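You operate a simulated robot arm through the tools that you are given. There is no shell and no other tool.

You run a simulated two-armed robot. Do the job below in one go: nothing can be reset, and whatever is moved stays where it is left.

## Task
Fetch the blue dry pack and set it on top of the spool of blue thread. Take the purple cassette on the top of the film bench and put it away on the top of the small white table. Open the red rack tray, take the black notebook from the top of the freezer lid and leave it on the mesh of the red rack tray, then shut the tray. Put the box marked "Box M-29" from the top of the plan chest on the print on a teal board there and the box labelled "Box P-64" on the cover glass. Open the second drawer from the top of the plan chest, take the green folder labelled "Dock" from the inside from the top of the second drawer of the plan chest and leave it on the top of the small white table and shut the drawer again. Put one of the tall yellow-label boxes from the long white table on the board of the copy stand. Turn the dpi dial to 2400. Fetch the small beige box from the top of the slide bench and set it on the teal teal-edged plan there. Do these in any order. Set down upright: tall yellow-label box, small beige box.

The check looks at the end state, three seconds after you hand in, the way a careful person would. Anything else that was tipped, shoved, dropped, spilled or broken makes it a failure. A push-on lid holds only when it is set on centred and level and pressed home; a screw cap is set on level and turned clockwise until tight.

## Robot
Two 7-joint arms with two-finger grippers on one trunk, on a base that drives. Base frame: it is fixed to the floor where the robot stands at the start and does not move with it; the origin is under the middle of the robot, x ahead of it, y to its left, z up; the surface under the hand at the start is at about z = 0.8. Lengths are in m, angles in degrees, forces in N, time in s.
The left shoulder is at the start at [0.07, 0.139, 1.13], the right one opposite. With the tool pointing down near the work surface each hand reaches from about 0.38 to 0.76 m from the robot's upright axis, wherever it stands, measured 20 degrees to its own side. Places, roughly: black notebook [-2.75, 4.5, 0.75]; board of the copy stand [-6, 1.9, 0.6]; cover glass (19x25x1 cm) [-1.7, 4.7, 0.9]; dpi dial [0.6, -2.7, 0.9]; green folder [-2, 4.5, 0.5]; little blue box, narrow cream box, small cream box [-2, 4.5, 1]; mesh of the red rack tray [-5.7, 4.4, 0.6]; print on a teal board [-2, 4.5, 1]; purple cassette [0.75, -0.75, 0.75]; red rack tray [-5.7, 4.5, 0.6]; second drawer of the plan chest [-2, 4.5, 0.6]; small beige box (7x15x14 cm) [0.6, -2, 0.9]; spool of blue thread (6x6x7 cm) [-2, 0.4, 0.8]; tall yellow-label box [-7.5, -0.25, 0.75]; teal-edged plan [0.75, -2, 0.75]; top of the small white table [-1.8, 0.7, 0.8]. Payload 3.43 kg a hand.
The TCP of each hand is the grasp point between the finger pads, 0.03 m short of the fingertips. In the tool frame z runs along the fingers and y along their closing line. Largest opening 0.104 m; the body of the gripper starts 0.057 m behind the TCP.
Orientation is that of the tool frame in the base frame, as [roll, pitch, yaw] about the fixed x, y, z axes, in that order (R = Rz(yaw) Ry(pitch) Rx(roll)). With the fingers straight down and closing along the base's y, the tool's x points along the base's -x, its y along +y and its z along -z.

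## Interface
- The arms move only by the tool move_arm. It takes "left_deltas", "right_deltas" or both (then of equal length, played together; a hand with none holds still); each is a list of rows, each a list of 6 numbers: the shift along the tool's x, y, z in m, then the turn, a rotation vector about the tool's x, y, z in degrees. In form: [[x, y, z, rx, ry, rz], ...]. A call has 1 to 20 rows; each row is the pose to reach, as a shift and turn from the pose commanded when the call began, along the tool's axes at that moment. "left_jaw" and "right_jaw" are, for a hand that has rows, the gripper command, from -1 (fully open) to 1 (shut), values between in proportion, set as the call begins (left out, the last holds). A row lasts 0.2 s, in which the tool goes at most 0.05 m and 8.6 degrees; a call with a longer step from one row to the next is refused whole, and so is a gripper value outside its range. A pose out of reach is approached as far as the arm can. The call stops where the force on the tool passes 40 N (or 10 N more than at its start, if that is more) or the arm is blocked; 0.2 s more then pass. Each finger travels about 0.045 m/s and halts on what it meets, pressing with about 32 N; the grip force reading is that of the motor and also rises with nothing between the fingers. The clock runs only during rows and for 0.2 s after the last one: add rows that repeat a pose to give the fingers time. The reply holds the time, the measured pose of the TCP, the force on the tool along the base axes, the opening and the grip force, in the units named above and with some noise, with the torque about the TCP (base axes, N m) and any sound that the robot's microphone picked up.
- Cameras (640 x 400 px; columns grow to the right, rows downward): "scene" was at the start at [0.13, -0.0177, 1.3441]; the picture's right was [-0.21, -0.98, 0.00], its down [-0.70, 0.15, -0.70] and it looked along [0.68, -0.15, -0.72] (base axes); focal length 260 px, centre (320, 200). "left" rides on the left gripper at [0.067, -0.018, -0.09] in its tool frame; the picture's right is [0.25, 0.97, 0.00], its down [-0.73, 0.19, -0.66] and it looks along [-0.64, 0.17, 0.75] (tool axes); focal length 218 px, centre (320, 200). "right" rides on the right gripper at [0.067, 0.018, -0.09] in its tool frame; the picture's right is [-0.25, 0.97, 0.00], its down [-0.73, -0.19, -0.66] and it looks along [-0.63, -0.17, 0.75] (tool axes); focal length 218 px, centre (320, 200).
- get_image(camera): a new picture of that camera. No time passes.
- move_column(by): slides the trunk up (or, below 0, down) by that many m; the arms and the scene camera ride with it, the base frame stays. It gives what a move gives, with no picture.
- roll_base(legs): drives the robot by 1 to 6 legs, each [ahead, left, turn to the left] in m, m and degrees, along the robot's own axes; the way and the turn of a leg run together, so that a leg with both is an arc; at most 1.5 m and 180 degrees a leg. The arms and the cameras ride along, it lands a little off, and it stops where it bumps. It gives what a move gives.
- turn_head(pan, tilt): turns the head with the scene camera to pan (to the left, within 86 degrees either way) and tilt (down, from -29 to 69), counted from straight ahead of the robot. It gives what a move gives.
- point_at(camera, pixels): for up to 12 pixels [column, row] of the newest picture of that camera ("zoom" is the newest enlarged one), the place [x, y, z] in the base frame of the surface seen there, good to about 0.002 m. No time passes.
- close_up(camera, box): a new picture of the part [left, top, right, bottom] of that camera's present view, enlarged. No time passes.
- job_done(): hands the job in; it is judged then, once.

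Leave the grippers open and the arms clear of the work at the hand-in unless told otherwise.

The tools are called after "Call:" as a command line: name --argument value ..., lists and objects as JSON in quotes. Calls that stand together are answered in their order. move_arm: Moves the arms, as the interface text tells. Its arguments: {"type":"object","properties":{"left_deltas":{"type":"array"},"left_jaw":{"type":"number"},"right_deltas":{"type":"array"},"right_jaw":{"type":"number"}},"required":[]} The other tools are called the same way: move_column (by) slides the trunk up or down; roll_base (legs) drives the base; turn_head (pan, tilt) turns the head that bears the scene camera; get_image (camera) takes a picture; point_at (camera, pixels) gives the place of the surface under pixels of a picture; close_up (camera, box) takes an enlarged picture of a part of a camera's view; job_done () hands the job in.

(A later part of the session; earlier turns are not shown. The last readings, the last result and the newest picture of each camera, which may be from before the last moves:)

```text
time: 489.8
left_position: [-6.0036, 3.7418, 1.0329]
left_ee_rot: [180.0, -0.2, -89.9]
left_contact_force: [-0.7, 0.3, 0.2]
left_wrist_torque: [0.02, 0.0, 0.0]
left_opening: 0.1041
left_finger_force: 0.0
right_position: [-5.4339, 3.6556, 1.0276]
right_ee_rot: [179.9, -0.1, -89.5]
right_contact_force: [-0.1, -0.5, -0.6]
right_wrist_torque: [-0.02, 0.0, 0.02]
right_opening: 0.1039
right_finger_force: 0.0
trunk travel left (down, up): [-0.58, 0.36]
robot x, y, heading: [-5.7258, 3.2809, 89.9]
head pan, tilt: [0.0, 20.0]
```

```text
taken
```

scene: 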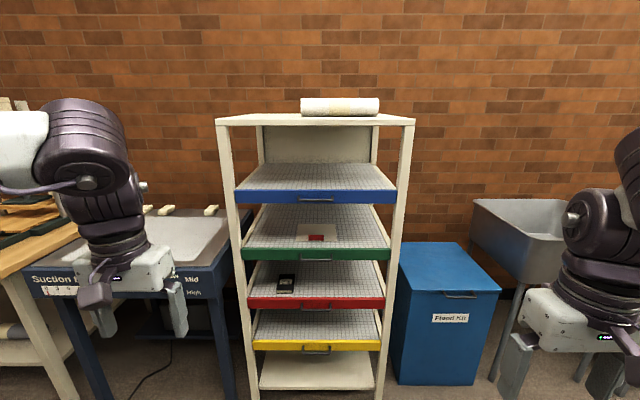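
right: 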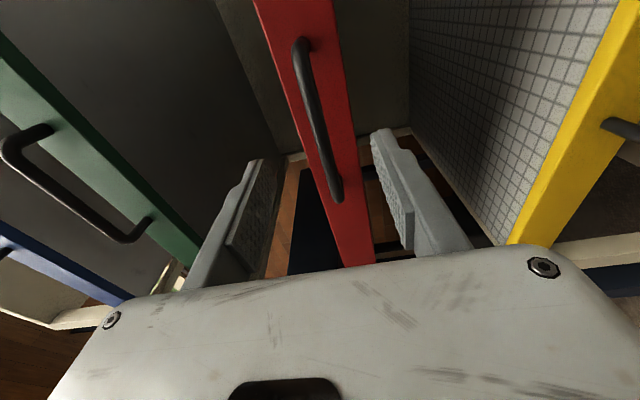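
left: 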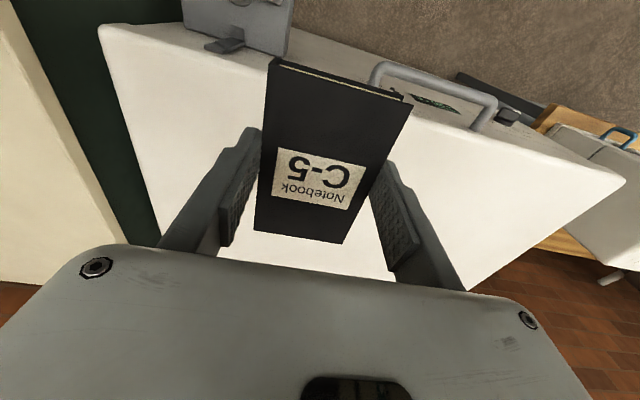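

I'll first roll 0.2 m away from the bench behind, then turn left, drive 1.45 m, and turn to face −y.

Call:
roll_base --legs '[[0.2, 0, 0], [0, 0, 90], [1.45, 0, 0], [0, 0, 90]]'

Call:
get_image --camera "scene"

```text
time: 505.7
left_position: [-6.9225, 3.0578, 1.0339]
left_ee_rot: [180.0, -0.2, 86.5]
left_contact_force: [1.0, 0.0, 0.2]
left_wrist_torque: [-0.02, -0.02, 0.0]
left_opening: 0.1038
left_finger_force: 0.0
right_position: [-7.486, 3.182, 1.0281]
right_ee_rot: [179.9, -0.1, 86.7]
right_contact_force: [-0.1, 0.3, 0.2]
right_wrist_torque: [0.03, -0.01, -0.01]
right_opening: 0.1038
right_finger_force: 0.1
trunk travel left (down, up): [-0.58, 0.36]
robot x, y, heading: [-7.1695, 3.5316, -93.3]
head pan, tilt: [0.0, 20.0]
```

```text
taken
```

scene: 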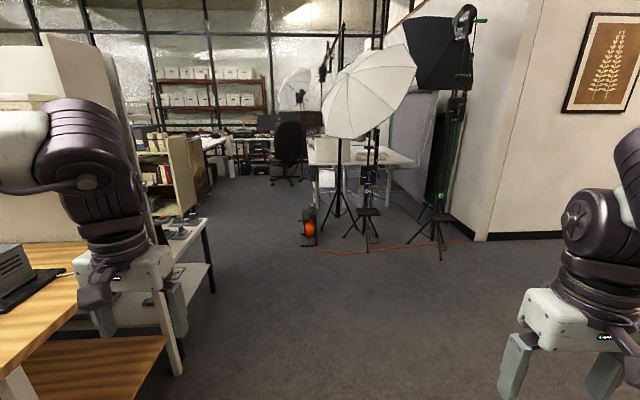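

I see the photo area: tripods with umbrellas, a white table behind them, and something low on the left at (180,240). Zoom in on both.

Call:
close_up --camera "scene" --box '[100, 100, 300, 300]'

Call:
close_up --camera "scene" --box '[280, 100, 480, 260]'

Call:
point_at --camera "scene" --pixels '[[185, 245], [205, 270], [370, 165], [340, 215], [365, 250], [440, 255], [310, 240], [480, 235], [150, 285], [250, 180]]'

```text
2.00 times, centred on (200, 200) of scene
```

zoom: 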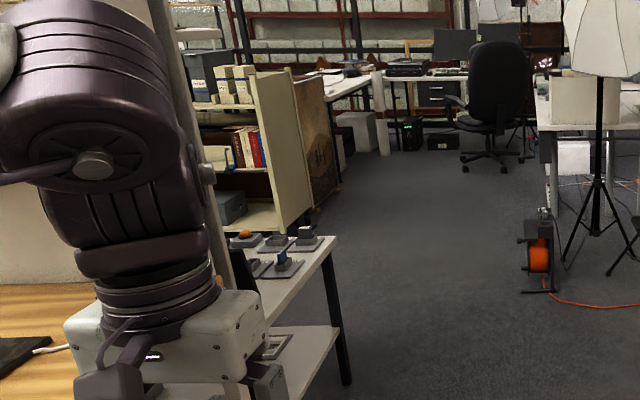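

```text
2.50 times, centred on (380, 180) of scene
```

zoom: 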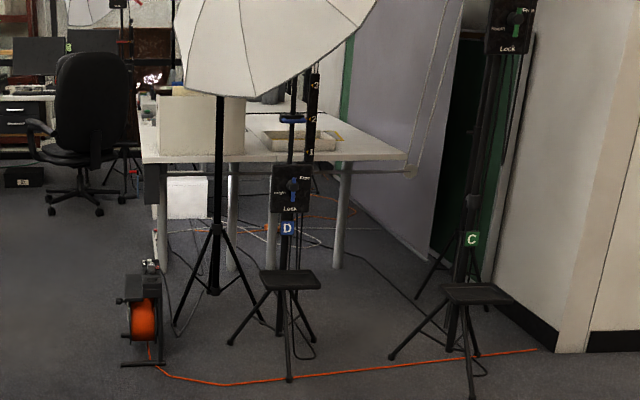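

```text
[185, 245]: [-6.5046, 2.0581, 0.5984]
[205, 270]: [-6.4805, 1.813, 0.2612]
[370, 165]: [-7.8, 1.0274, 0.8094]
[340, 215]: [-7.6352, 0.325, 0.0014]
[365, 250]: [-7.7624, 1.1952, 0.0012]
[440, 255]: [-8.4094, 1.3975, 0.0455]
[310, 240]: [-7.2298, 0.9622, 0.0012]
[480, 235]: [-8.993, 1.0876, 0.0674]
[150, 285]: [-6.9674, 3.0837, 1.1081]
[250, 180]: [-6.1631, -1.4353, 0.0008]
```

The low white table at (−6.5, 2.0, 0.6) probably holds the copy stand. I'll drive ahead 0.8 m (correcting heading) and look again.

Call:
roll_base --legs '[[0.8, 0.1, 3.3]]'

Call:
turn_head --pan 30 --tilt 30

Call:
get_image --camera "scene"

Call:
turn_head --pan -20 --tilt 20

Call:
get_image --camera "scene"

```text
time: 510.1
left_position: [-6.814, 2.2621, 1.034]
left_ee_rot: [-180.0, -0.2, 90.3]
left_contact_force: [0.3, 0.2, -0.5]
left_wrist_torque: [-0.04, -0.01, -0.03]
left_opening: 0.1042
left_finger_force: 0.1
right_position: [-7.3839, 2.3494, 1.0278]
right_ee_rot: [180.0, 0.2, 90.6]
right_contact_force: [-0.3, -0.5, 0.4]
right_wrist_torque: [-0.02, 0.02, 0.01]
right_opening: 0.1041
right_finger_force: 0.1
trunk travel left (down, up): [-0.58, 0.36]
robot x, y, heading: [-7.0913, 2.7217, -89.7]
head pan, tilt: [0.0, 20.0]
```

```text
time: 511.0
left_position: [-6.8146, 2.2629, 1.0334]
left_ee_rot: [-179.9, -0.2, 90.3]
left_contact_force: [0.0, 0.4, 0.1]
left_wrist_torque: [0.02, 0.04, -0.02]
left_opening: 0.1042
left_finger_force: 0.0
right_position: [-7.3848, 2.3493, 1.0283]
right_ee_rot: [179.9, 0.0, 90.6]
right_contact_force: [0.5, -0.9, 0.1]
right_wrist_torque: [-0.02, 0.01, -0.01]
right_opening: 0.1038
right_finger_force: 0.1
trunk travel left (down, up): [-0.58, 0.36]
robot x, y, heading: [-7.0915, 2.723, -89.7]
head pan, tilt: [30.0, 30.0]
```

```text
taken
```

scene: 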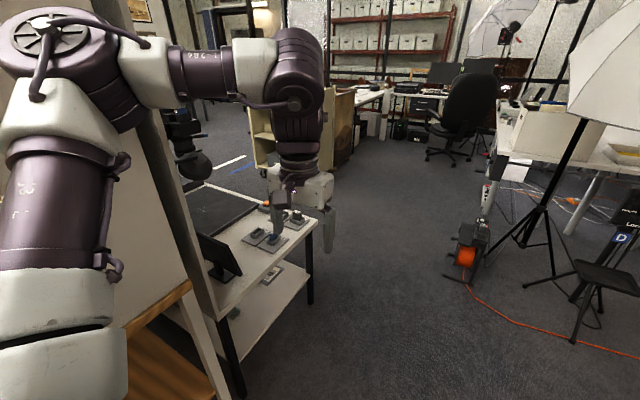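

```text
time: 512.2
left_position: [-6.8144, 2.2617, 1.0328]
left_ee_rot: [-180.0, -0.2, 90.2]
left_contact_force: [-0.2, 0.1, -0.3]
left_wrist_torque: [-0.01, -0.03, -0.01]
left_opening: 0.1038
left_finger_force: 0.0
right_position: [-7.3844, 2.3489, 1.0279]
right_ee_rot: [179.9, 0.1, 90.6]
right_contact_force: [-0.5, -0.3, 0.4]
right_wrist_torque: [-0.05, 0.02, 0.02]
right_opening: 0.104
right_finger_force: 0.1
trunk travel left (down, up): [-0.58, 0.36]
robot x, y, heading: [-7.0937, 2.7181, -89.5]
head pan, tilt: [-20.0, 20.0]
```

```text
taken
```

scene: 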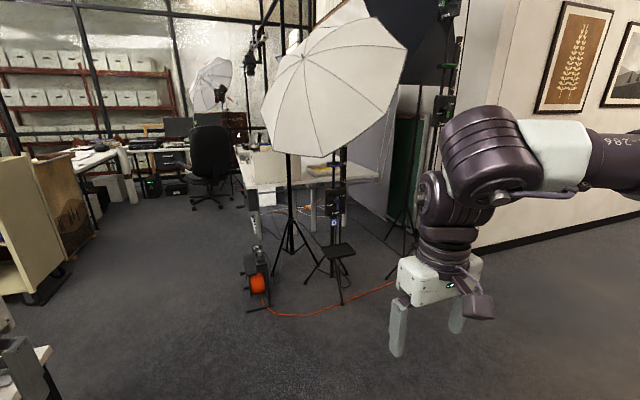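

I'll look again at the low table to locate the copy stand's board and column.

Call:
turn_head --pan 40 --tilt 30

Call:
get_image --camera "scene"

Call:
point_at --camera "scene" --pixels '[[190, 210], [150, 215], [130, 150], [120, 180], [210, 240], [245, 290], [100, 240], [75, 130], [225, 215], [170, 190]]'

```text
time: 513.5
left_position: [-6.8131, 2.2631, 1.0333]
left_ee_rot: [-179.9, -0.2, 90.3]
left_contact_force: [-0.8, -0.4, 1.0]
left_wrist_torque: [-0.01, -0.03, 0.0]
left_opening: 0.1041
left_finger_force: 0.1
right_position: [-7.385, 2.3487, 1.0275]
right_ee_rot: [-180.0, 0.0, 90.6]
right_contact_force: [-0.5, 0.6, 0.2]
right_wrist_torque: [0.02, -0.01, -0.02]
right_opening: 0.1041
right_finger_force: 0.0
trunk travel left (down, up): [-0.58, 0.36]
robot x, y, heading: [-7.0915, 2.7203, -89.6]
head pan, tilt: [40.0, 30.0]
```

```text
taken
```

scene: 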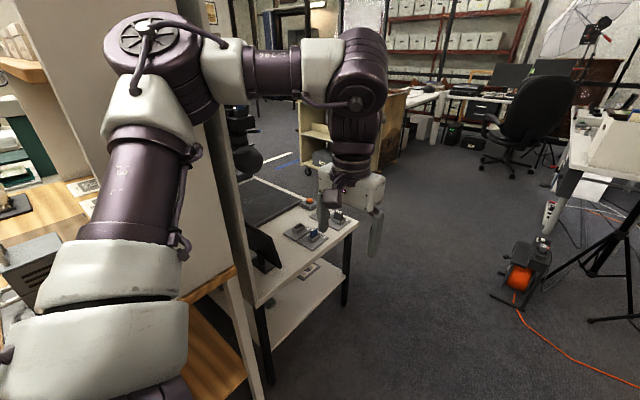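

```text
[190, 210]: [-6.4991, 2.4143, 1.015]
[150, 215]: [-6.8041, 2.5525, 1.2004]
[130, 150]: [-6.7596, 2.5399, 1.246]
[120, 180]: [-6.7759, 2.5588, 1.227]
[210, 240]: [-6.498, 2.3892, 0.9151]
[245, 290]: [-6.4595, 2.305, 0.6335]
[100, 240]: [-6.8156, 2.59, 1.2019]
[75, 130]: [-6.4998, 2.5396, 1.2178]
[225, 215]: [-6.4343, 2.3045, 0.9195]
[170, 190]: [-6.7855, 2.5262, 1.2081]
```

A tall partition ends at x −6.5 (y 2.3–2.55); the copy-stand table is beyond it. I'll drive ahead 1.0 m keeping x about −7.07.

Call:
roll_base --legs '[[0.95, 0, -0.3]]'

Call:
turn_head --pan 60 --tilt 35

Call:
get_image --camera "scene"

Call:
turn_head --pan -15 --tilt 20

Call:
get_image --camera "scene"

```text
time: 518.4
left_position: [-6.8046, 1.335, 1.0337]
left_ee_rot: [180.0, -0.2, 90.6]
left_contact_force: [0.0, -0.7, -0.2]
left_wrist_torque: [0.0, 0.0, 0.0]
left_opening: 0.1041
left_finger_force: 0.1
right_position: [-7.3761, 1.4166, 1.028]
right_ee_rot: [180.0, 0.1, 90.9]
right_contact_force: [-0.1, 0.3, 0.4]
right_wrist_torque: [-0.04, -0.01, 0.01]
right_opening: 0.1038
right_finger_force: 0.1
trunk travel left (down, up): [-0.58, 0.36]
robot x, y, heading: [-7.0855, 1.7933, -89.6]
head pan, tilt: [40.0, 30.0]
```

```text
time: 519.2
left_position: [-6.8055, 1.3338, 1.0346]
left_ee_rot: [-180.0, -0.2, 90.7]
left_contact_force: [0.3, -0.4, -1.2]
left_wrist_torque: [-0.02, -0.04, 0.01]
left_opening: 0.1042
left_finger_force: 0.0
right_position: [-7.3742, 1.417, 1.0274]
right_ee_rot: [179.9, 0.1, 90.9]
right_contact_force: [-0.2, 0.1, 0.2]
right_wrist_torque: [0.0, -0.03, -0.01]
right_opening: 0.1041
right_finger_force: 0.2
trunk travel left (down, up): [-0.58, 0.36]
robot x, y, heading: [-7.0848, 1.791, -89.5]
head pan, tilt: [60.0, 35.0]
```

```text
taken
```

scene: 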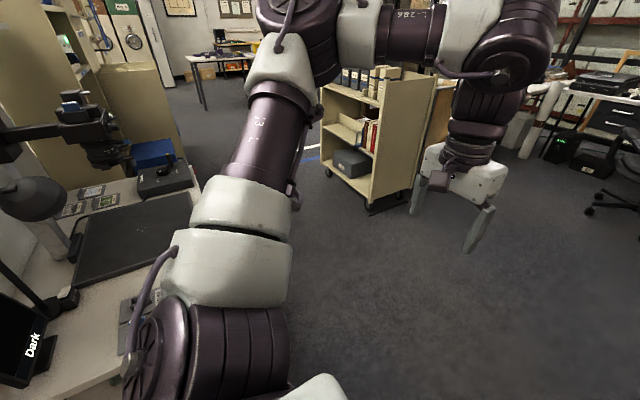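

```text
time: 520.7
left_position: [-6.8053, 1.3332, 1.0346]
left_ee_rot: [180.0, -0.2, 90.6]
left_contact_force: [-0.1, -0.2, 0.0]
left_wrist_torque: [-0.02, 0.02, 0.01]
left_opening: 0.1041
left_finger_force: 0.1
right_position: [-7.3773, 1.4179, 1.0272]
right_ee_rot: [179.9, 0.0, 90.8]
right_contact_force: [0.7, 0.4, -0.7]
right_wrist_torque: [-0.01, 0.0, 0.0]
right_opening: 0.1041
right_finger_force: 0.1
trunk travel left (down, up): [-0.58, 0.36]
robot x, y, heading: [-7.0899, 1.7881, -89.4]
head pan, tilt: [-15.0, 20.0]
```

```text
taken
```

scene: 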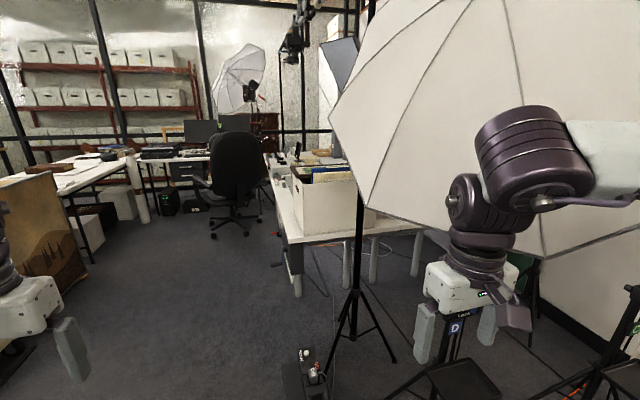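

The copy stand (black board, lamps, camera overhead) is on my left. The umbrella is near my right hand; I'll measure it and the table beyond.

Call:
point_at --camera "scene" --pixels '[[368, 200], [335, 110], [400, 60], [545, 255], [460, 100], [300, 215], [330, 240], [290, 290], [415, 260], [310, 370], [350, 350], [235, 240]]'

Call:
close_up --camera "scene" --box '[260, 140, 380, 250]'

```text
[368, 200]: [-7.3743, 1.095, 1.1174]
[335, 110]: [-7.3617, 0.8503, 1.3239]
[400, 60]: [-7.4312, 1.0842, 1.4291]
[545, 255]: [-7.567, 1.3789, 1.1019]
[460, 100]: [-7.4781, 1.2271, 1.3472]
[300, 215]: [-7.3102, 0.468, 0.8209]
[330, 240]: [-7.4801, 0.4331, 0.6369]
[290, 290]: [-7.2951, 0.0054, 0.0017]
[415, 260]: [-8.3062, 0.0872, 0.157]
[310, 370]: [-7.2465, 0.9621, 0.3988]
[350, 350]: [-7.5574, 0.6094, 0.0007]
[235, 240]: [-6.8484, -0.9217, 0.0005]
```

```text
3.64 times, centred on (320, 195) of scene
```

zoom: 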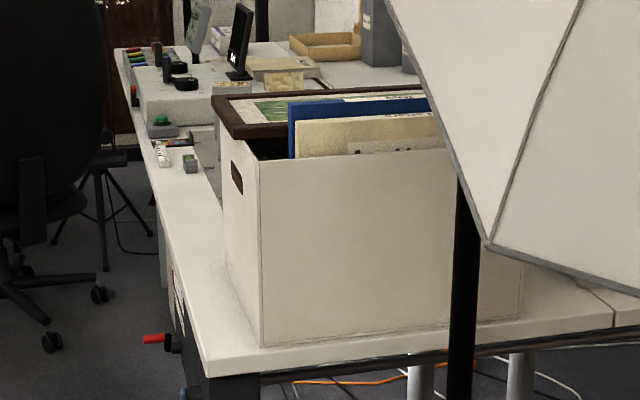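

I need the copy-stand table's extent toward −y. I'll look left again and measure its corner.

Call:
turn_head --pan 70 --tilt 45

Call:
get_image --camera "scene"

Call:
point_at --camera "scene" --pixels '[[140, 300], [170, 180], [130, 160], [200, 200], [90, 200], [60, 330], [175, 230], [30, 150], [80, 105], [20, 60], [150, 120]]'

```text
time: 522.3
left_position: [-6.8055, 1.334, 1.0331]
left_ee_rot: [-180.0, -0.2, 90.6]
left_contact_force: [0.7, -0.6, -0.2]
left_wrist_torque: [-0.03, -0.04, 0.01]
left_opening: 0.1041
left_finger_force: 0.0
right_position: [-7.3757, 1.4163, 1.0284]
right_ee_rot: [179.9, 0.1, 91.0]
right_contact_force: [-0.3, 0.0, 1.0]
right_wrist_torque: [-0.01, 0.0, -0.02]
right_opening: 0.1039
right_finger_force: 0.0
trunk travel left (down, up): [-0.58, 0.36]
robot x, y, heading: [-7.0858, 1.7891, -89.5]
head pan, tilt: [70.0, 45.0]
```

```text
taken
```

scene: 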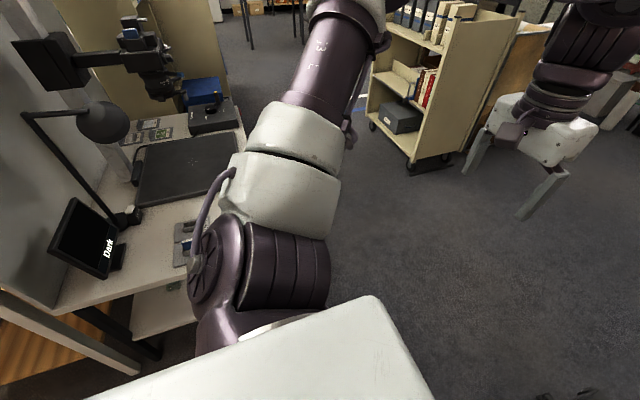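

```text
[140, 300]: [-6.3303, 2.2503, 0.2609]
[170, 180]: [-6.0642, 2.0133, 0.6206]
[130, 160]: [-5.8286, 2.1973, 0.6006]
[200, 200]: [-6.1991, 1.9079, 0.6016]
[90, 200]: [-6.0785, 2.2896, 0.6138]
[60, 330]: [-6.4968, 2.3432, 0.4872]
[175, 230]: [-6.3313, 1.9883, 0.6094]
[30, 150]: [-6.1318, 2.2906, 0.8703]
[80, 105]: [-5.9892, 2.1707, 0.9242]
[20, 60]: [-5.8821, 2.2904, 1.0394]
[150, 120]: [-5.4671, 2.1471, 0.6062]
```

The copy stand's table runs y 1.81–2.3, so it is served from its −y side. I'll check the book trolley at (400,130) and the floor ahead.

Call:
point_at --camera "scene" --pixels '[[410, 165], [440, 165], [370, 120], [500, 90], [450, 250], [560, 330], [350, 90]]'

```text
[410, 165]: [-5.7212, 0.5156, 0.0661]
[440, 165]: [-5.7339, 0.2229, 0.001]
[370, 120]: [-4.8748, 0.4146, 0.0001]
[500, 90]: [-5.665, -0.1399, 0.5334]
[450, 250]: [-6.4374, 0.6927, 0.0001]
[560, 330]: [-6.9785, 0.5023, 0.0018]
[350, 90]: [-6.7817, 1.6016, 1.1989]
```

I'll slide left 0.6 m (away from the umbrella), go ahead 1.6 m, then turn right to face the long table.

Call:
roll_base --legs '[[0, 0.6, 0], [1.45, 0, 0], [0.2, 0, 0], [0, 0, -90]]'

Call:
turn_head --pan 0 --tilt 30

Call:
get_image --camera "scene"

```text
time: 524.5
left_position: [-6.4734, 1.3392, 1.0323]
left_ee_rot: [-179.6, -0.3, 90.8]
left_contact_force: [0.9, -0.4, 0.0]
left_wrist_torque: [0.0, 0.05, 0.0]
left_opening: 0.104
left_finger_force: 0.1
right_position: [-7.0449, 1.4202, 1.0309]
right_ee_rot: [-179.7, 0.0, 91.3]
right_contact_force: [0.7, 0.1, 0.4]
right_wrist_torque: [0.0, 0.05, 0.01]
right_opening: 0.104
right_finger_force: 0.2
trunk travel left (down, up): [-0.58, 0.36]
robot x, y, heading: [-6.7592, 1.7972, -89.3]
head pan, tilt: [70.0, 45.0]
stopped in leg 1: the robot was blocked; the commanded pose is now the measured one
```

```text
time: 526.0
left_position: [-6.48, 1.339, 1.0334]
left_ee_rot: [-179.9, -0.3, 90.9]
left_contact_force: [-0.4, -0.6, -0.8]
left_wrist_torque: [0.01, -0.02, 0.0]
left_opening: 0.1039
left_finger_force: 0.0
right_position: [-7.0508, 1.4213, 1.028]
right_ee_rot: [-180.0, 0.2, 91.2]
right_contact_force: [0.0, -0.6, -0.2]
right_wrist_torque: [-0.01, 0.02, 0.02]
right_opening: 0.1042
right_finger_force: 0.0
trunk travel left (down, up): [-0.58, 0.36]
robot x, y, heading: [-6.7611, 1.7952, -89.4]
head pan, tilt: [0.0, 30.0]
```

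```text
taken
```

scene: 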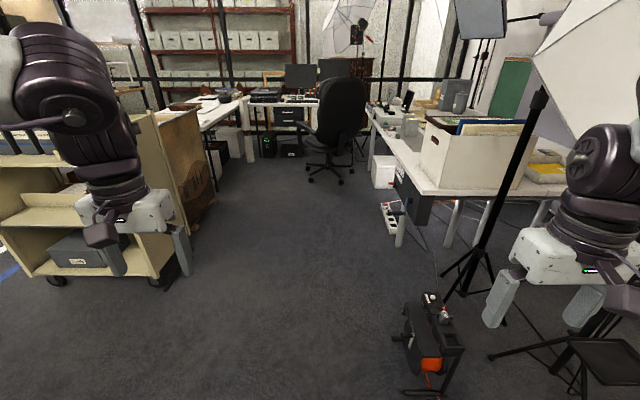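

The base touched the copy table's leg. I'll ease off 3 cm, go ahead 0.5 m, then left 0.3 m, and on.

Call:
roll_base --legs '[[0, -0.03, 0], [0.5, 0, -0.5], [0.6, 0.3, 0], [0.5, 0, 0]]'

Call:
get_image --camera "scene"

```text
time: 535.1
left_position: [-6.2079, -0.2554, 1.0332]
left_ee_rot: [-180.0, -0.3, 90.7]
left_contact_force: [-0.1, -0.5, -0.1]
left_wrist_torque: [0.0, -0.01, -0.01]
left_opening: 0.104
left_finger_force: 0.1
right_position: [-6.7785, -0.1718, 1.0289]
right_ee_rot: [179.9, 0.1, 91.0]
right_contact_force: [0.7, 0.2, 0.0]
right_wrist_torque: [0.0, -0.04, 0.03]
right_opening: 0.1037
right_finger_force: 0.1
trunk travel left (down, up): [-0.58, 0.36]
robot x, y, heading: [-6.4885, 0.2043, -89.3]
head pan, tilt: [0.0, 30.0]
```

```text
taken
```

scene: 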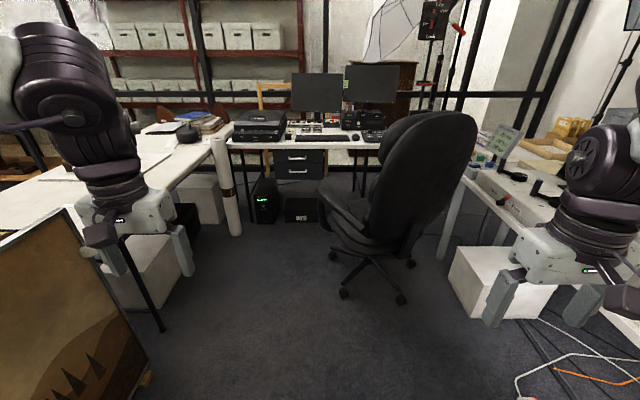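

Turn right to face the long table.

Call:
roll_base --legs '[[0, 0, -90.5]]'

Call:
turn_head --pan 0 --tilt 30

Call:
get_image --camera "scene"

```text
time: 539.4
left_position: [-6.9507, -0.072, 1.0322]
left_ee_rot: [-179.9, -0.3, -0.3]
left_contact_force: [-0.3, 1.2, -0.2]
left_wrist_torque: [-0.03, -0.01, 0.01]
left_opening: 0.1041
left_finger_force: 0.0
right_position: [-6.8576, 0.4978, 1.0289]
right_ee_rot: [-180.0, 0.1, 0.0]
right_contact_force: [-0.8, 0.4, 0.1]
right_wrist_torque: [0.03, 0.02, 0.03]
right_opening: 0.1041
right_finger_force: 0.0
trunk travel left (down, up): [-0.58, 0.36]
robot x, y, heading: [-6.4886, 0.2024, 179.5]
head pan, tilt: [0.0, 30.0]
```

```text
time: 540.0
left_position: [-6.9502, -0.0712, 1.033]
left_ee_rot: [-179.9, -0.3, -0.3]
left_contact_force: [-0.8, -0.9, 0.3]
left_wrist_torque: [0.02, 0.0, -0.02]
left_opening: 0.1039
left_finger_force: 0.0
right_position: [-6.8566, 0.4978, 1.0285]
right_ee_rot: [-180.0, 0.2, -0.1]
right_contact_force: [-0.7, 0.4, -0.2]
right_wrist_torque: [-0.01, -0.01, 0.01]
right_opening: 0.1041
right_finger_force: 0.1
trunk travel left (down, up): [-0.58, 0.36]
robot x, y, heading: [-6.4911, 0.2036, 179.6]
head pan, tilt: [0.0, 30.0]
```

```text
taken
```

scene: 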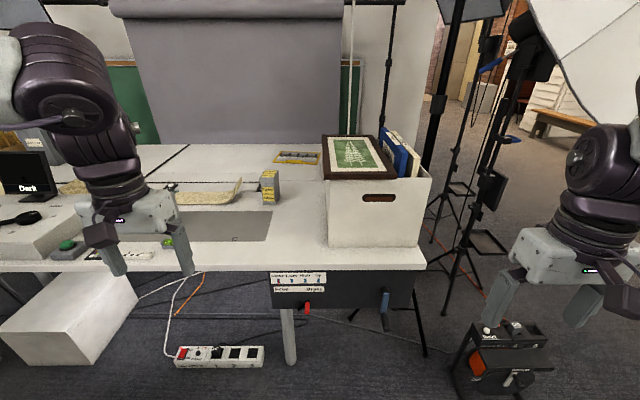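

A grey box with a yellow label stands at (270,187). Zoom in.

Call:
close_up --camera "scene" --box '[150, 130, 340, 250]'

Call:
point_at --camera "scene" --pixels '[[270, 187], [270, 172], [262, 200], [279, 198], [297, 158], [230, 225], [330, 175], [250, 264], [190, 190]]'

```text
3.33 times, centred on (245, 190) of scene
```

zoom: 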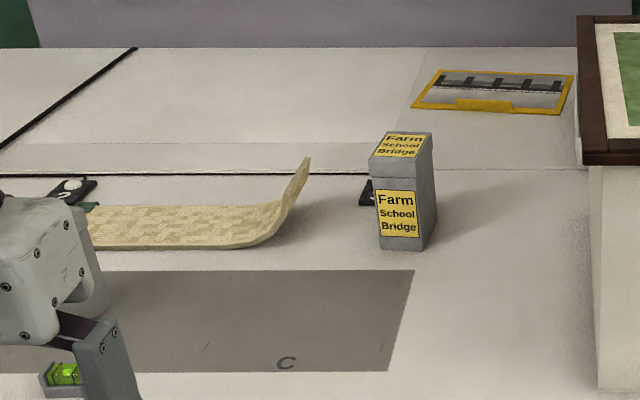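

```text
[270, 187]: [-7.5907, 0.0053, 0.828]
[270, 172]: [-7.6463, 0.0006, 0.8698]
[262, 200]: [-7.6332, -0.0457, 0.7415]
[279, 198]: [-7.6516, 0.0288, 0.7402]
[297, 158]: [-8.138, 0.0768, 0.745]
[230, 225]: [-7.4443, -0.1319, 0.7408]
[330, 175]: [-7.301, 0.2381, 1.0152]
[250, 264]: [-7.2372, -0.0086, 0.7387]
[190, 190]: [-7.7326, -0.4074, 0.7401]
```

The box "Farm School Bridge" stands at (−7.61, 0.0), z 0.74–0.87. I'll check whether others are hidden behind the left hand.

Call:
get_image --camera "left"

Call:
turn_head --pan 25 --tilt 30

Call:
get_image --camera "scene"

```text
taken
```

left: 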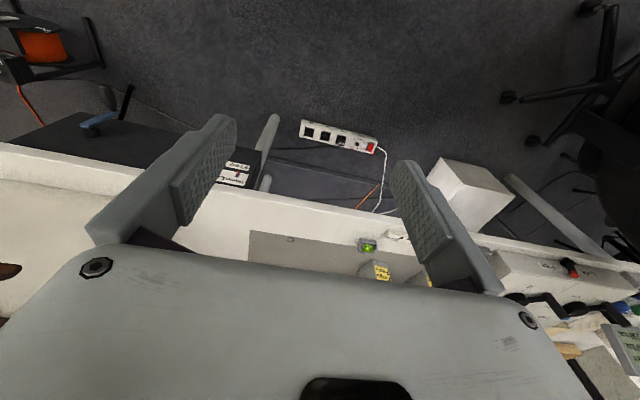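

```text
time: 540.9
left_position: [-6.9518, -0.071, 1.033]
left_ee_rot: [-179.8, -0.4, -0.2]
left_contact_force: [0.4, 0.0, 0.9]
left_wrist_torque: [0.02, 0.0, 0.01]
left_opening: 0.1037
left_finger_force: 0.0
right_position: [-6.857, 0.4989, 1.0287]
right_ee_rot: [-180.0, 0.1, 0.0]
right_contact_force: [0.4, 0.6, -0.8]
right_wrist_torque: [0.01, 0.01, -0.01]
right_opening: 0.1042
right_finger_force: 0.0
trunk travel left (down, up): [-0.58, 0.36]
robot x, y, heading: [-6.4891, 0.2021, 179.2]
head pan, tilt: [25.0, 30.0]
```

```text
taken
```

scene: 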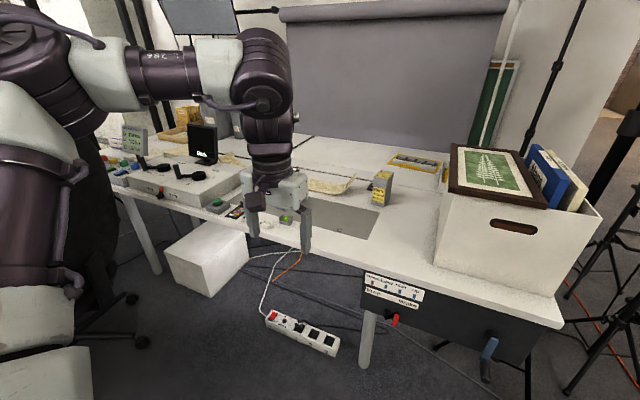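

Several such boxes exist; the single one at (−7.61, 0.0) is easiest. First I'll raise the right hand so it clears the folder box when I roll ahead.

Call:
move_arm --right_deltas '[[0.01, 0, -0.04, 0, 0, 0], [0.02, 0, -0.08, 0, 0, 0], [0.03, 0, -0.12, 0, 0, 0], [0.03, 0, -0.16, 0, 0, 0], [0.03, 0, -0.18, 0, 0, 0]]'

Call:
turn_head --pan 5 --tilt 35

Call:
get_image --camera "scene"

Call:
point_at --camera "scene" --pixels '[[395, 130], [410, 150], [355, 120], [350, 190], [430, 160], [380, 300], [430, 240]]'

```text
time: 542.1
left_position: [-6.9514, -0.072, 1.0332]
left_ee_rot: [-179.9, -0.3, -0.4]
left_contact_force: [0.4, 0.5, 0.0]
left_wrist_torque: [-0.01, -0.01, -0.01]
left_opening: 0.1041
left_finger_force: 0.1
right_position: [-6.8712, 0.4807, 1.1812]
right_ee_rot: [-180.0, 0.0, 0.0]
right_contact_force: [0.0, -0.4, -0.1]
right_wrist_torque: [-0.02, -0.01, 0.03]
right_opening: 0.1042
right_finger_force: 0.1
right hand out of reach, approached as far as the arm can: row 3, 4, 5
trunk travel left (down, up): [-0.58, 0.36]
robot x, y, heading: [-6.4882, 0.2001, 179.5]
head pan, tilt: [25.0, 30.0]
```

```text
time: 542.9
left_position: [-6.9512, -0.0718, 1.034]
left_ee_rot: [-179.9, -0.3, -0.3]
left_contact_force: [0.4, 0.8, 0.7]
left_wrist_torque: [0.0, 0.0, 0.0]
left_opening: 0.104
left_finger_force: 0.0
right_position: [-6.8699, 0.4813, 1.1794]
right_ee_rot: [179.9, 0.0, 0.0]
right_contact_force: [0.2, -0.4, -0.7]
right_wrist_torque: [-0.01, 0.01, 0.0]
right_opening: 0.1041
right_finger_force: 0.1
trunk travel left (down, up): [-0.58, 0.36]
robot x, y, heading: [-6.4933, 0.2007, 179.5]
head pan, tilt: [5.0, 35.0]
```

```text
taken
```

scene: 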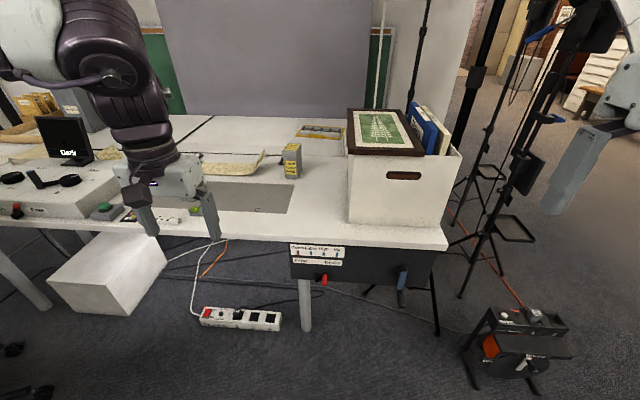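

```text
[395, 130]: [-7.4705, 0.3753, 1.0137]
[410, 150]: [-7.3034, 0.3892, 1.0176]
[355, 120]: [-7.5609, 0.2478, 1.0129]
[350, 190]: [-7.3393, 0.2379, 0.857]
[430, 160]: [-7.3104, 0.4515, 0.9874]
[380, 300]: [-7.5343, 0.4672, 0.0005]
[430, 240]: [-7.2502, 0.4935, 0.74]
```

Folder box top is 1.02; the right hand is at 1.15+. I'll roll ahead 0.45 m and left 0.1 m toward the table.

Call:
roll_base --legs '[[0.3, 0.1, 0.4], [0.14, 0, 0]]'

Call:
turn_head --pan 5 --tilt 45

Call:
get_image --camera "scene"

```text
time: 546.0
left_position: [-7.3853, -0.1723, 1.0337]
left_ee_rot: [-179.9, -0.3, 0.1]
left_contact_force: [-0.2, -0.4, -0.1]
left_wrist_torque: [0.01, -0.01, 0.03]
left_opening: 0.104
left_finger_force: 0.0
right_position: [-7.3097, 0.3818, 1.1808]
right_ee_rot: [-179.9, 0.2, 0.4]
right_contact_force: [0.5, -0.1, 0.1]
right_wrist_torque: [0.0, 0.04, -0.01]
right_opening: 0.1037
right_finger_force: 0.0
trunk travel left (down, up): [-0.58, 0.36]
robot x, y, heading: [-6.928, 0.1036, 180.2]
head pan, tilt: [5.0, 35.0]
```

```text
time: 546.7
left_position: [-7.3872, -0.1715, 1.0325]
left_ee_rot: [-179.9, -0.4, 0.1]
left_contact_force: [0.5, 0.7, 0.0]
left_wrist_torque: [0.02, 0.0, -0.01]
left_opening: 0.1041
left_finger_force: 0.0
right_position: [-7.3113, 0.3809, 1.1804]
right_ee_rot: [180.0, 0.1, 0.5]
right_contact_force: [-0.3, 0.7, 0.7]
right_wrist_torque: [0.0, -0.03, 0.01]
right_opening: 0.1041
right_finger_force: 0.0
trunk travel left (down, up): [-0.58, 0.36]
robot x, y, heading: [-6.9259, 0.1073, 180.3]
head pan, tilt: [5.0, 45.0]
```

```text
taken
```

scene: 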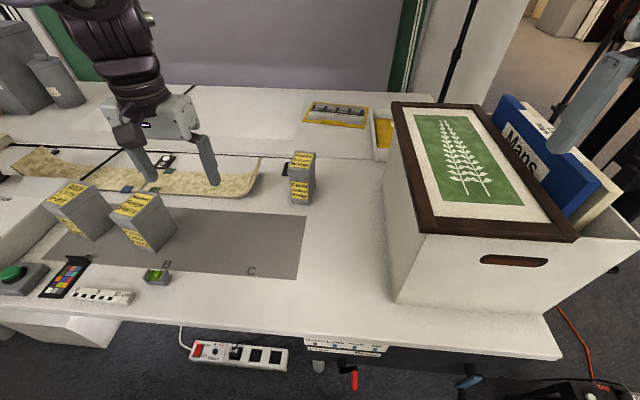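

Now I see three yellow-label boxes: two at (80,210) and (145,220), and a slim one at (302,178). I'll zoom and measure all to decide which are the "tall" ones.

Call:
close_up --camera "scene" --box '[30, 160, 190, 270]'

Call:
point_at --camera "zoom" --pixels '[[180, 130], [130, 190], [200, 290], [250, 260], [435, 165], [390, 220], [440, 330], [520, 270], [330, 180], [90, 130]]'

Call:
close_up --camera "scene" --box '[270, 140, 350, 220]'

Call:
point_at --camera "zoom" --pixels '[[250, 70], [320, 65], [225, 110], [305, 115], [270, 160], [225, 180], [230, 310], [295, 315], [330, 260], [270, 90]]'

```text
3.64 times, centred on (110, 215) of scene
```

zoom: 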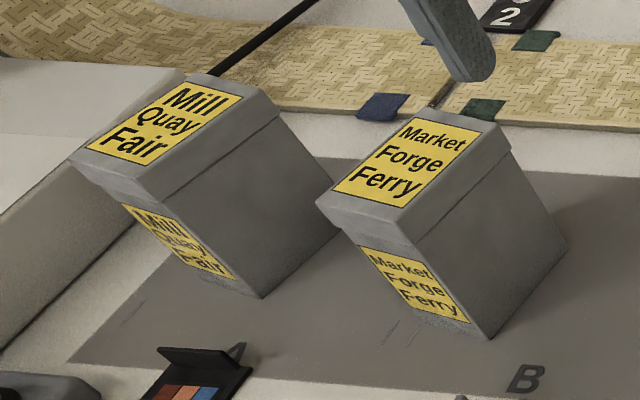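

```text
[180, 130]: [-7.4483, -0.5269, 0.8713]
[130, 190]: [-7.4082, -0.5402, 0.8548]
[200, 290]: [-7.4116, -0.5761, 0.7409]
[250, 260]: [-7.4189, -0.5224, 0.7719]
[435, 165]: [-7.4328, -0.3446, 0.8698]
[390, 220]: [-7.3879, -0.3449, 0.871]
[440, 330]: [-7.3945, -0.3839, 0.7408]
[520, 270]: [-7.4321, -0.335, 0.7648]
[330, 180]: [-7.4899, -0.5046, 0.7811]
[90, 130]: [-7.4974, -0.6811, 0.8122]
```

```text
5.00 times, centred on (310, 180) of scene
```

zoom: 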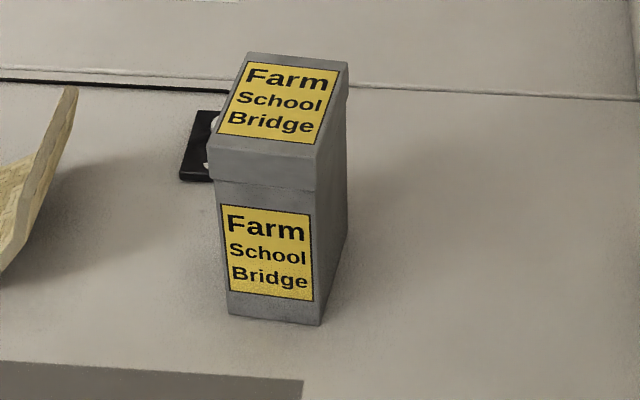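

```text
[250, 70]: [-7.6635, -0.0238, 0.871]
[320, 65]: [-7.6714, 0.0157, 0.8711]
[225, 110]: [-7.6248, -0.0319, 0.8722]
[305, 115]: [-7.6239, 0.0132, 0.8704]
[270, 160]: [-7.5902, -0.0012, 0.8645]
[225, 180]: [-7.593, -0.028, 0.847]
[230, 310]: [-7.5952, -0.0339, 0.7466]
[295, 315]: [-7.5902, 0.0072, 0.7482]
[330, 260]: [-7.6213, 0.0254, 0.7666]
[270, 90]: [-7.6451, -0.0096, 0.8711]
```

All three are identical (5 × 8.5 × 13 cm with lid). I'll take the lone "Farm School Bridge" box. Sampling its top corners.

Call:
point_at --camera "zoom" --pixels '[[248, 57], [343, 66], [313, 154], [213, 144], [280, 105], [210, 175], [316, 185], [225, 318], [320, 322], [347, 120]]'

```text
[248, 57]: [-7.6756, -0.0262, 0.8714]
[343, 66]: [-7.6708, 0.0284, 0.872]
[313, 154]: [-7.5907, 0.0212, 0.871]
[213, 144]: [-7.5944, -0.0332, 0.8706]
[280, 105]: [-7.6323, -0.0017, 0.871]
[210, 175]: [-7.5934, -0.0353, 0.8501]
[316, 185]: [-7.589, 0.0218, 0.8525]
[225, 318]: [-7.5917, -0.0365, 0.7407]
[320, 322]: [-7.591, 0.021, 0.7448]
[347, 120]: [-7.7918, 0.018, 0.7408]
```

Box centre (−7.633, −0.003), turned −5°. For reach I'll raise the trunk 0.06 m and roll ahead 0.035 m.

Call:
move_column --by 0.06

Call:
roll_base --legs '[[0.035, 0, 0]]'

Call:
move_arm --left_deltas '[[-0.035, -0.028, 0, 0, 0, 1.5], [-0.07, -0.056, 0, 0, 0, 3], [-0.105, -0.084, 0.0, 0, 0, 5], [-0.14, -0.112, 0.02, 0, 0, 5], [-0.175, -0.14, 0.04, 0, 0, 5], [-0.2, -0.165, 0.06, 0, 0, 5], [-0.21, -0.169, 0.09, 0, 0, 5], [-0.21, -0.169, 0.12, 0, 0, 5], [-0.21, -0.169, 0.12, 0, 0, 5]]' --left_jaw -1

Call:
close_up --camera "scene" --box '[230, 90, 390, 210]'

```text
time: 547.7
left_position: [-7.3882, -0.1724, 1.0933]
left_ee_rot: [-179.9, -0.3, 0.1]
left_contact_force: [-0.5, 0.6, -0.3]
left_wrist_torque: [0.05, 0.0, -0.02]
left_opening: 0.1042
left_finger_force: 0.0
right_position: [-7.3135, 0.3832, 1.2392]
right_ee_rot: [180.0, 0.1, 0.4]
right_contact_force: [-0.4, 0.1, 0.0]
right_wrist_torque: [-0.03, 0.03, -0.02]
right_opening: 0.1039
right_finger_force: 0.0
trunk travel left (down, up): [-0.64, 0.3]
robot x, y, heading: [-6.9263, 0.1035, 180.0]
head pan, tilt: [5.0, 45.0]
```

```text
time: 548.5
left_position: [-7.4164, -0.1726, 1.0947]
left_ee_rot: [-179.9, 0.0, 0.0]
left_contact_force: [0.2, 0.9, 0.7]
left_wrist_torque: [0.0, 0.01, -0.02]
left_opening: 0.1038
left_finger_force: 0.0
right_position: [-7.3396, 0.3816, 1.2406]
right_ee_rot: [180.0, 0.3, 0.5]
right_contact_force: [0.5, 0.4, 0.3]
right_wrist_torque: [0.0, 0.07, -0.01]
right_opening: 0.1041
right_finger_force: 0.1
trunk travel left (down, up): [-0.64, 0.3]
robot x, y, heading: [-6.9614, 0.106, 180.2]
head pan, tilt: [5.0, 45.0]
```

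```text
time: 550.5
left_position: [-7.6242, -0.0005, 0.9708]
left_ee_rot: [-179.9, -0.1, -4.8]
left_contact_force: [0.2, -1.1, -0.4]
left_wrist_torque: [0.0, 0.02, -0.01]
left_opening: 0.104
left_finger_force: 0.0
left hand out of reach, approached as far as the arm can: row 6, 7, 8, 9
right_position: [-7.3442, 0.3816, 1.2402]
right_ee_rot: [180.0, 0.2, 0.6]
right_contact_force: [0.0, 0.0, -0.1]
right_wrist_torque: [0.0, 0.03, 0.0]
right_opening: 0.1042
right_finger_force: 0.0
trunk travel left (down, up): [-0.64, 0.3]
robot x, y, heading: [-6.9631, 0.1044, 180.2]
head pan, tilt: [5.0, 45.0]
```

```text
3.33 times, centred on (310, 150) of scene
```

zoom: 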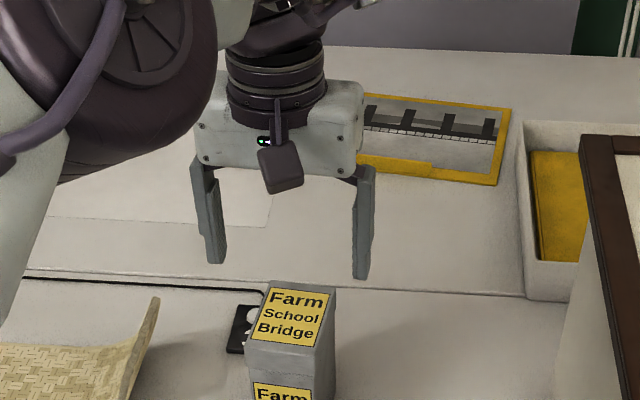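

Nearly above it (9 mm short in x). I'll lower to TCP 0.858 so the lid lies within the pads, correcting as reach allows.

Call:
move_arm --left_deltas '[[0, 0.002, 0.03, 0, 0, 0], [-0.003, 0.002, 0.06, 0, 0, 0], [-0.006, 0.002, 0.09, 0, 0, 0], [-0.008, 0.002, 0.113, 0, 0, 0], [-0.008, 0.002, 0.113, 0, 0, 0]]'

Call:
close_up --camera "scene" --box '[230, 110, 390, 230]'

```text
time: 551.7
left_position: [-7.6327, 0.0, 0.857]
left_ee_rot: [-179.8, -0.2, -4.9]
left_contact_force: [-0.9, -0.7, 0.6]
left_wrist_torque: [0.01, -0.02, 0.03]
left_opening: 0.104
left_finger_force: 0.1
right_position: [-7.345, 0.381, 1.241]
right_ee_rot: [180.0, 0.1, 0.5]
right_contact_force: [0.0, -0.7, 0.0]
right_wrist_torque: [0.0, 0.04, 0.01]
right_opening: 0.1038
right_finger_force: 0.1
trunk travel left (down, up): [-0.64, 0.3]
robot x, y, heading: [-6.9614, 0.1036, 180.1]
head pan, tilt: [5.0, 45.0]
```

```text
3.33 times, centred on (310, 170) of scene
```

zoom: 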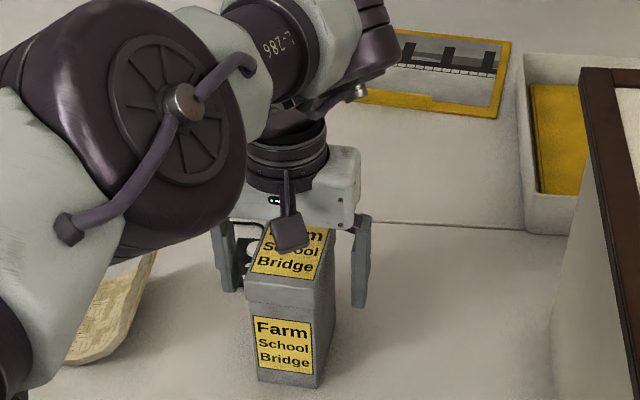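

Fingers straddle the box top. Close.

Call:
move_arm --left_deltas '[[0, 0, 0, 0, 0, 0], [0, 0, 0, 0, 0, 0], [0, 0, 0, 0, 0, 0], [0, 0, 0, 0, 0, 0], [0, 0, 0, 0, 0, 0], [0, 0, 0, 0, 0, 0]]' --left_jaw 1

Call:
move_arm --left_deltas '[[0, 0, -0.015, 0, 0, 0], [0, 0, -0.03, 0, 0, 0], [0, 0, -0.05, 0, 0, 0], [0, 0, -0.07, 0, 0, 0], [0, 0, -0.09, 0, 0, 0], [0.01, 0, -0.11, 0, 0, 0], [0.01, 0, -0.11, 0, 0, 0]]'

Call:
close_up --camera "scene" --box '[230, 90, 390, 210]'

```text
time: 553.1
left_position: [-7.6325, -0.002, 0.8572]
left_ee_rot: [-179.9, -0.2, -4.8]
left_contact_force: [1.0, -0.5, 0.2]
left_wrist_torque: [-0.02, 0.04, 0.03]
left_opening: 0.0595
left_finger_force: 32.3
right_position: [-7.3454, 0.3811, 1.2406]
right_ee_rot: [-179.9, 0.1, 0.5]
right_contact_force: [0.0, -0.5, 0.0]
right_wrist_torque: [-0.01, -0.01, -0.02]
right_opening: 0.1039
right_finger_force: 0.1
trunk travel left (down, up): [-0.64, 0.3]
robot x, y, heading: [-6.9633, 0.102, 180.2]
head pan, tilt: [5.0, 45.0]
```

```text
time: 554.7
left_position: [-7.6226, -0.0003, 0.9687]
left_ee_rot: [-180.0, -0.2, -4.9]
left_contact_force: [0.1, -0.2, -3.5]
left_wrist_torque: [-0.01, -0.05, 0.03]
left_opening: 0.0598
left_finger_force: 32.0
left hand out of reach, approached as far as the arm can: row 4, 5
right_position: [-7.3467, 0.382, 1.2398]
right_ee_rot: [-180.0, 0.1, 0.5]
right_contact_force: [-0.9, -0.7, -0.9]
right_wrist_torque: [0.03, 0.0, -0.01]
right_opening: 0.104
right_finger_force: 0.0
trunk travel left (down, up): [-0.64, 0.3]
robot x, y, heading: [-6.9598, 0.1057, 179.8]
head pan, tilt: [5.0, 45.0]
```

```text
3.33 times, centred on (310, 150) of scene
```

zoom: 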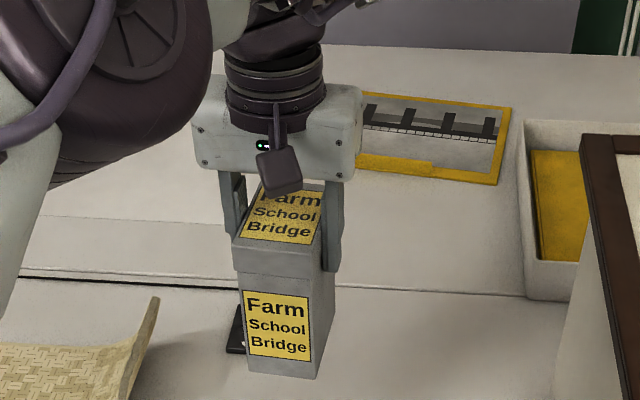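

Lifted whole (3.5 N). Check for slip and tilt.

Call:
point_at --camera "zoom" --pixels '[[255, 232], [305, 236], [250, 260], [310, 265], [252, 368], [308, 372]]'

```text
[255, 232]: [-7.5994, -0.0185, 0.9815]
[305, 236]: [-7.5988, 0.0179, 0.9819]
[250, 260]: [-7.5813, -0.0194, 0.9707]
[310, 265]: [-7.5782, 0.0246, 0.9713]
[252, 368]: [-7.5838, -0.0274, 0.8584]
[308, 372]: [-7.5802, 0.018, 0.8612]
```

No slip; the box bottom is 0.118 below the TCP. I'll draw it in and up, then back off from the table.

Call:
move_arm --left_deltas '[[0.03, 0, -0.02, 0, 0, 0], [0.06, 0, -0.04, 0, 0, 0], [0.1, 0.01, -0.06, 0, 0, 0], [0.14, 0.03, -0.08, 0, 0, 0], [0.18, 0.05, -0.09, 0, 0, -2], [0.2, 0.08, -0.1, 0, 0, -5], [0.2, 0.08, -0.1, 0, 0, -5]]'

Call:
roll_base --legs '[[-0.5, 0, 0]]'

Call:
turn_head --pan -75 --tilt 25

Call:
get_image --camera "scene"

```text
time: 556.3
left_position: [-7.4324, -0.1014, 1.0687]
left_ee_rot: [180.0, -0.2, 0.1]
left_contact_force: [-0.2, 0.0, -3.0]
left_wrist_torque: [0.0, -0.03, 0.0]
left_opening: 0.0596
left_finger_force: 31.9
right_position: [-7.3467, 0.3821, 1.2399]
right_ee_rot: [179.9, 0.2, 0.4]
right_contact_force: [-0.3, 0.0, -0.4]
right_wrist_torque: [0.0, -0.02, -0.01]
right_opening: 0.1039
right_finger_force: 0.1
trunk travel left (down, up): [-0.64, 0.3]
robot x, y, heading: [-6.9578, 0.1048, 179.9]
head pan, tilt: [5.0, 45.0]
```

```text
time: 559.3
left_position: [-6.9212, -0.1009, 1.0691]
left_ee_rot: [-179.9, -0.3, 0.1]
left_contact_force: [-0.6, 0.8, -3.6]
left_wrist_torque: [0.03, 0.04, -0.01]
left_opening: 0.0596
left_finger_force: 32.1
right_position: [-6.8353, 0.3821, 1.239]
right_ee_rot: [-180.0, 0.0, 0.4]
right_contact_force: [0.4, -1.0, 0.3]
right_wrist_torque: [0.03, 0.01, 0.02]
right_opening: 0.1039
right_finger_force: 0.0
trunk travel left (down, up): [-0.64, 0.3]
robot x, y, heading: [-6.4498, 0.1037, 180.0]
head pan, tilt: [5.0, 45.0]
```

```text
time: 560.9
left_position: [-6.9211, -0.1027, 1.0682]
left_ee_rot: [-179.9, -0.4, 0.1]
left_contact_force: [-0.3, -0.3, -3.3]
left_wrist_torque: [-0.01, -0.01, 0.04]
left_opening: 0.0595
left_finger_force: 31.9
right_position: [-6.8352, 0.3814, 1.2395]
right_ee_rot: [180.0, 0.1, 0.3]
right_contact_force: [-0.1, -1.1, 0.3]
right_wrist_torque: [-0.01, -0.02, 0.02]
right_opening: 0.104
right_finger_force: 0.1
trunk travel left (down, up): [-0.64, 0.3]
robot x, y, heading: [-6.45, 0.1029, 180.2]
head pan, tilt: [-75.0, 25.0]
```

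```text
taken
```

scene: 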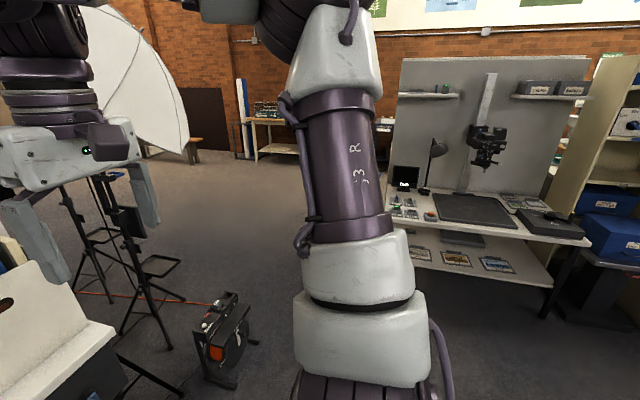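

The copy stand is in view: black board at (475,210), camera on a column at (485,145). I'll turn right to face it.

Call:
roll_base --legs '[[0, 0, -90]]'

Call:
turn_head --pan -15 --tilt 25

Call:
get_image --camera "scene"

```text
time: 565.1
left_position: [-6.6505, 0.5771, 1.0693]
left_ee_rot: [-180.0, -0.3, -90.6]
left_contact_force: [-0.3, 0.2, -3.5]
left_wrist_torque: [0.01, 0.01, 0.01]
left_opening: 0.0594
left_finger_force: 31.8
right_position: [-6.1673, 0.4835, 1.2394]
right_ee_rot: [-179.9, 0.1, -90.3]
right_contact_force: [0.4, -0.3, -0.5]
right_wrist_torque: [0.01, 0.0, 0.01]
right_opening: 0.1039
right_finger_force: 0.0
trunk travel left (down, up): [-0.64, 0.3]
robot x, y, heading: [-6.4511, 0.1075, 89.2]
head pan, tilt: [-75.0, 25.0]
```

```text
time: 566.4
left_position: [-6.6504, 0.5776, 1.0697]
left_ee_rot: [-179.9, -0.2, -90.7]
left_contact_force: [0.3, 0.1, -3.1]
left_wrist_torque: [0.0, -0.01, -0.01]
left_opening: 0.0598
left_finger_force: 32.2
right_position: [-6.1671, 0.4845, 1.2397]
right_ee_rot: [180.0, 0.0, -90.3]
right_contact_force: [0.3, -0.7, 0.4]
right_wrist_torque: [0.02, -0.01, -0.01]
right_opening: 0.1042
right_finger_force: 0.0
trunk travel left (down, up): [-0.64, 0.3]
robot x, y, heading: [-6.4526, 0.1026, 89.1]
head pan, tilt: [-15.0, 25.0]
```

```text
taken
```

scene: 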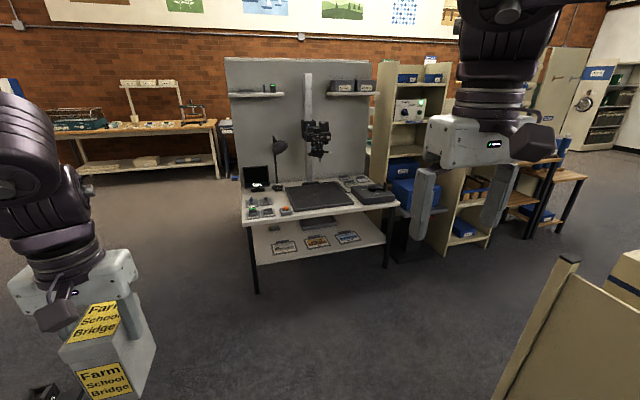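

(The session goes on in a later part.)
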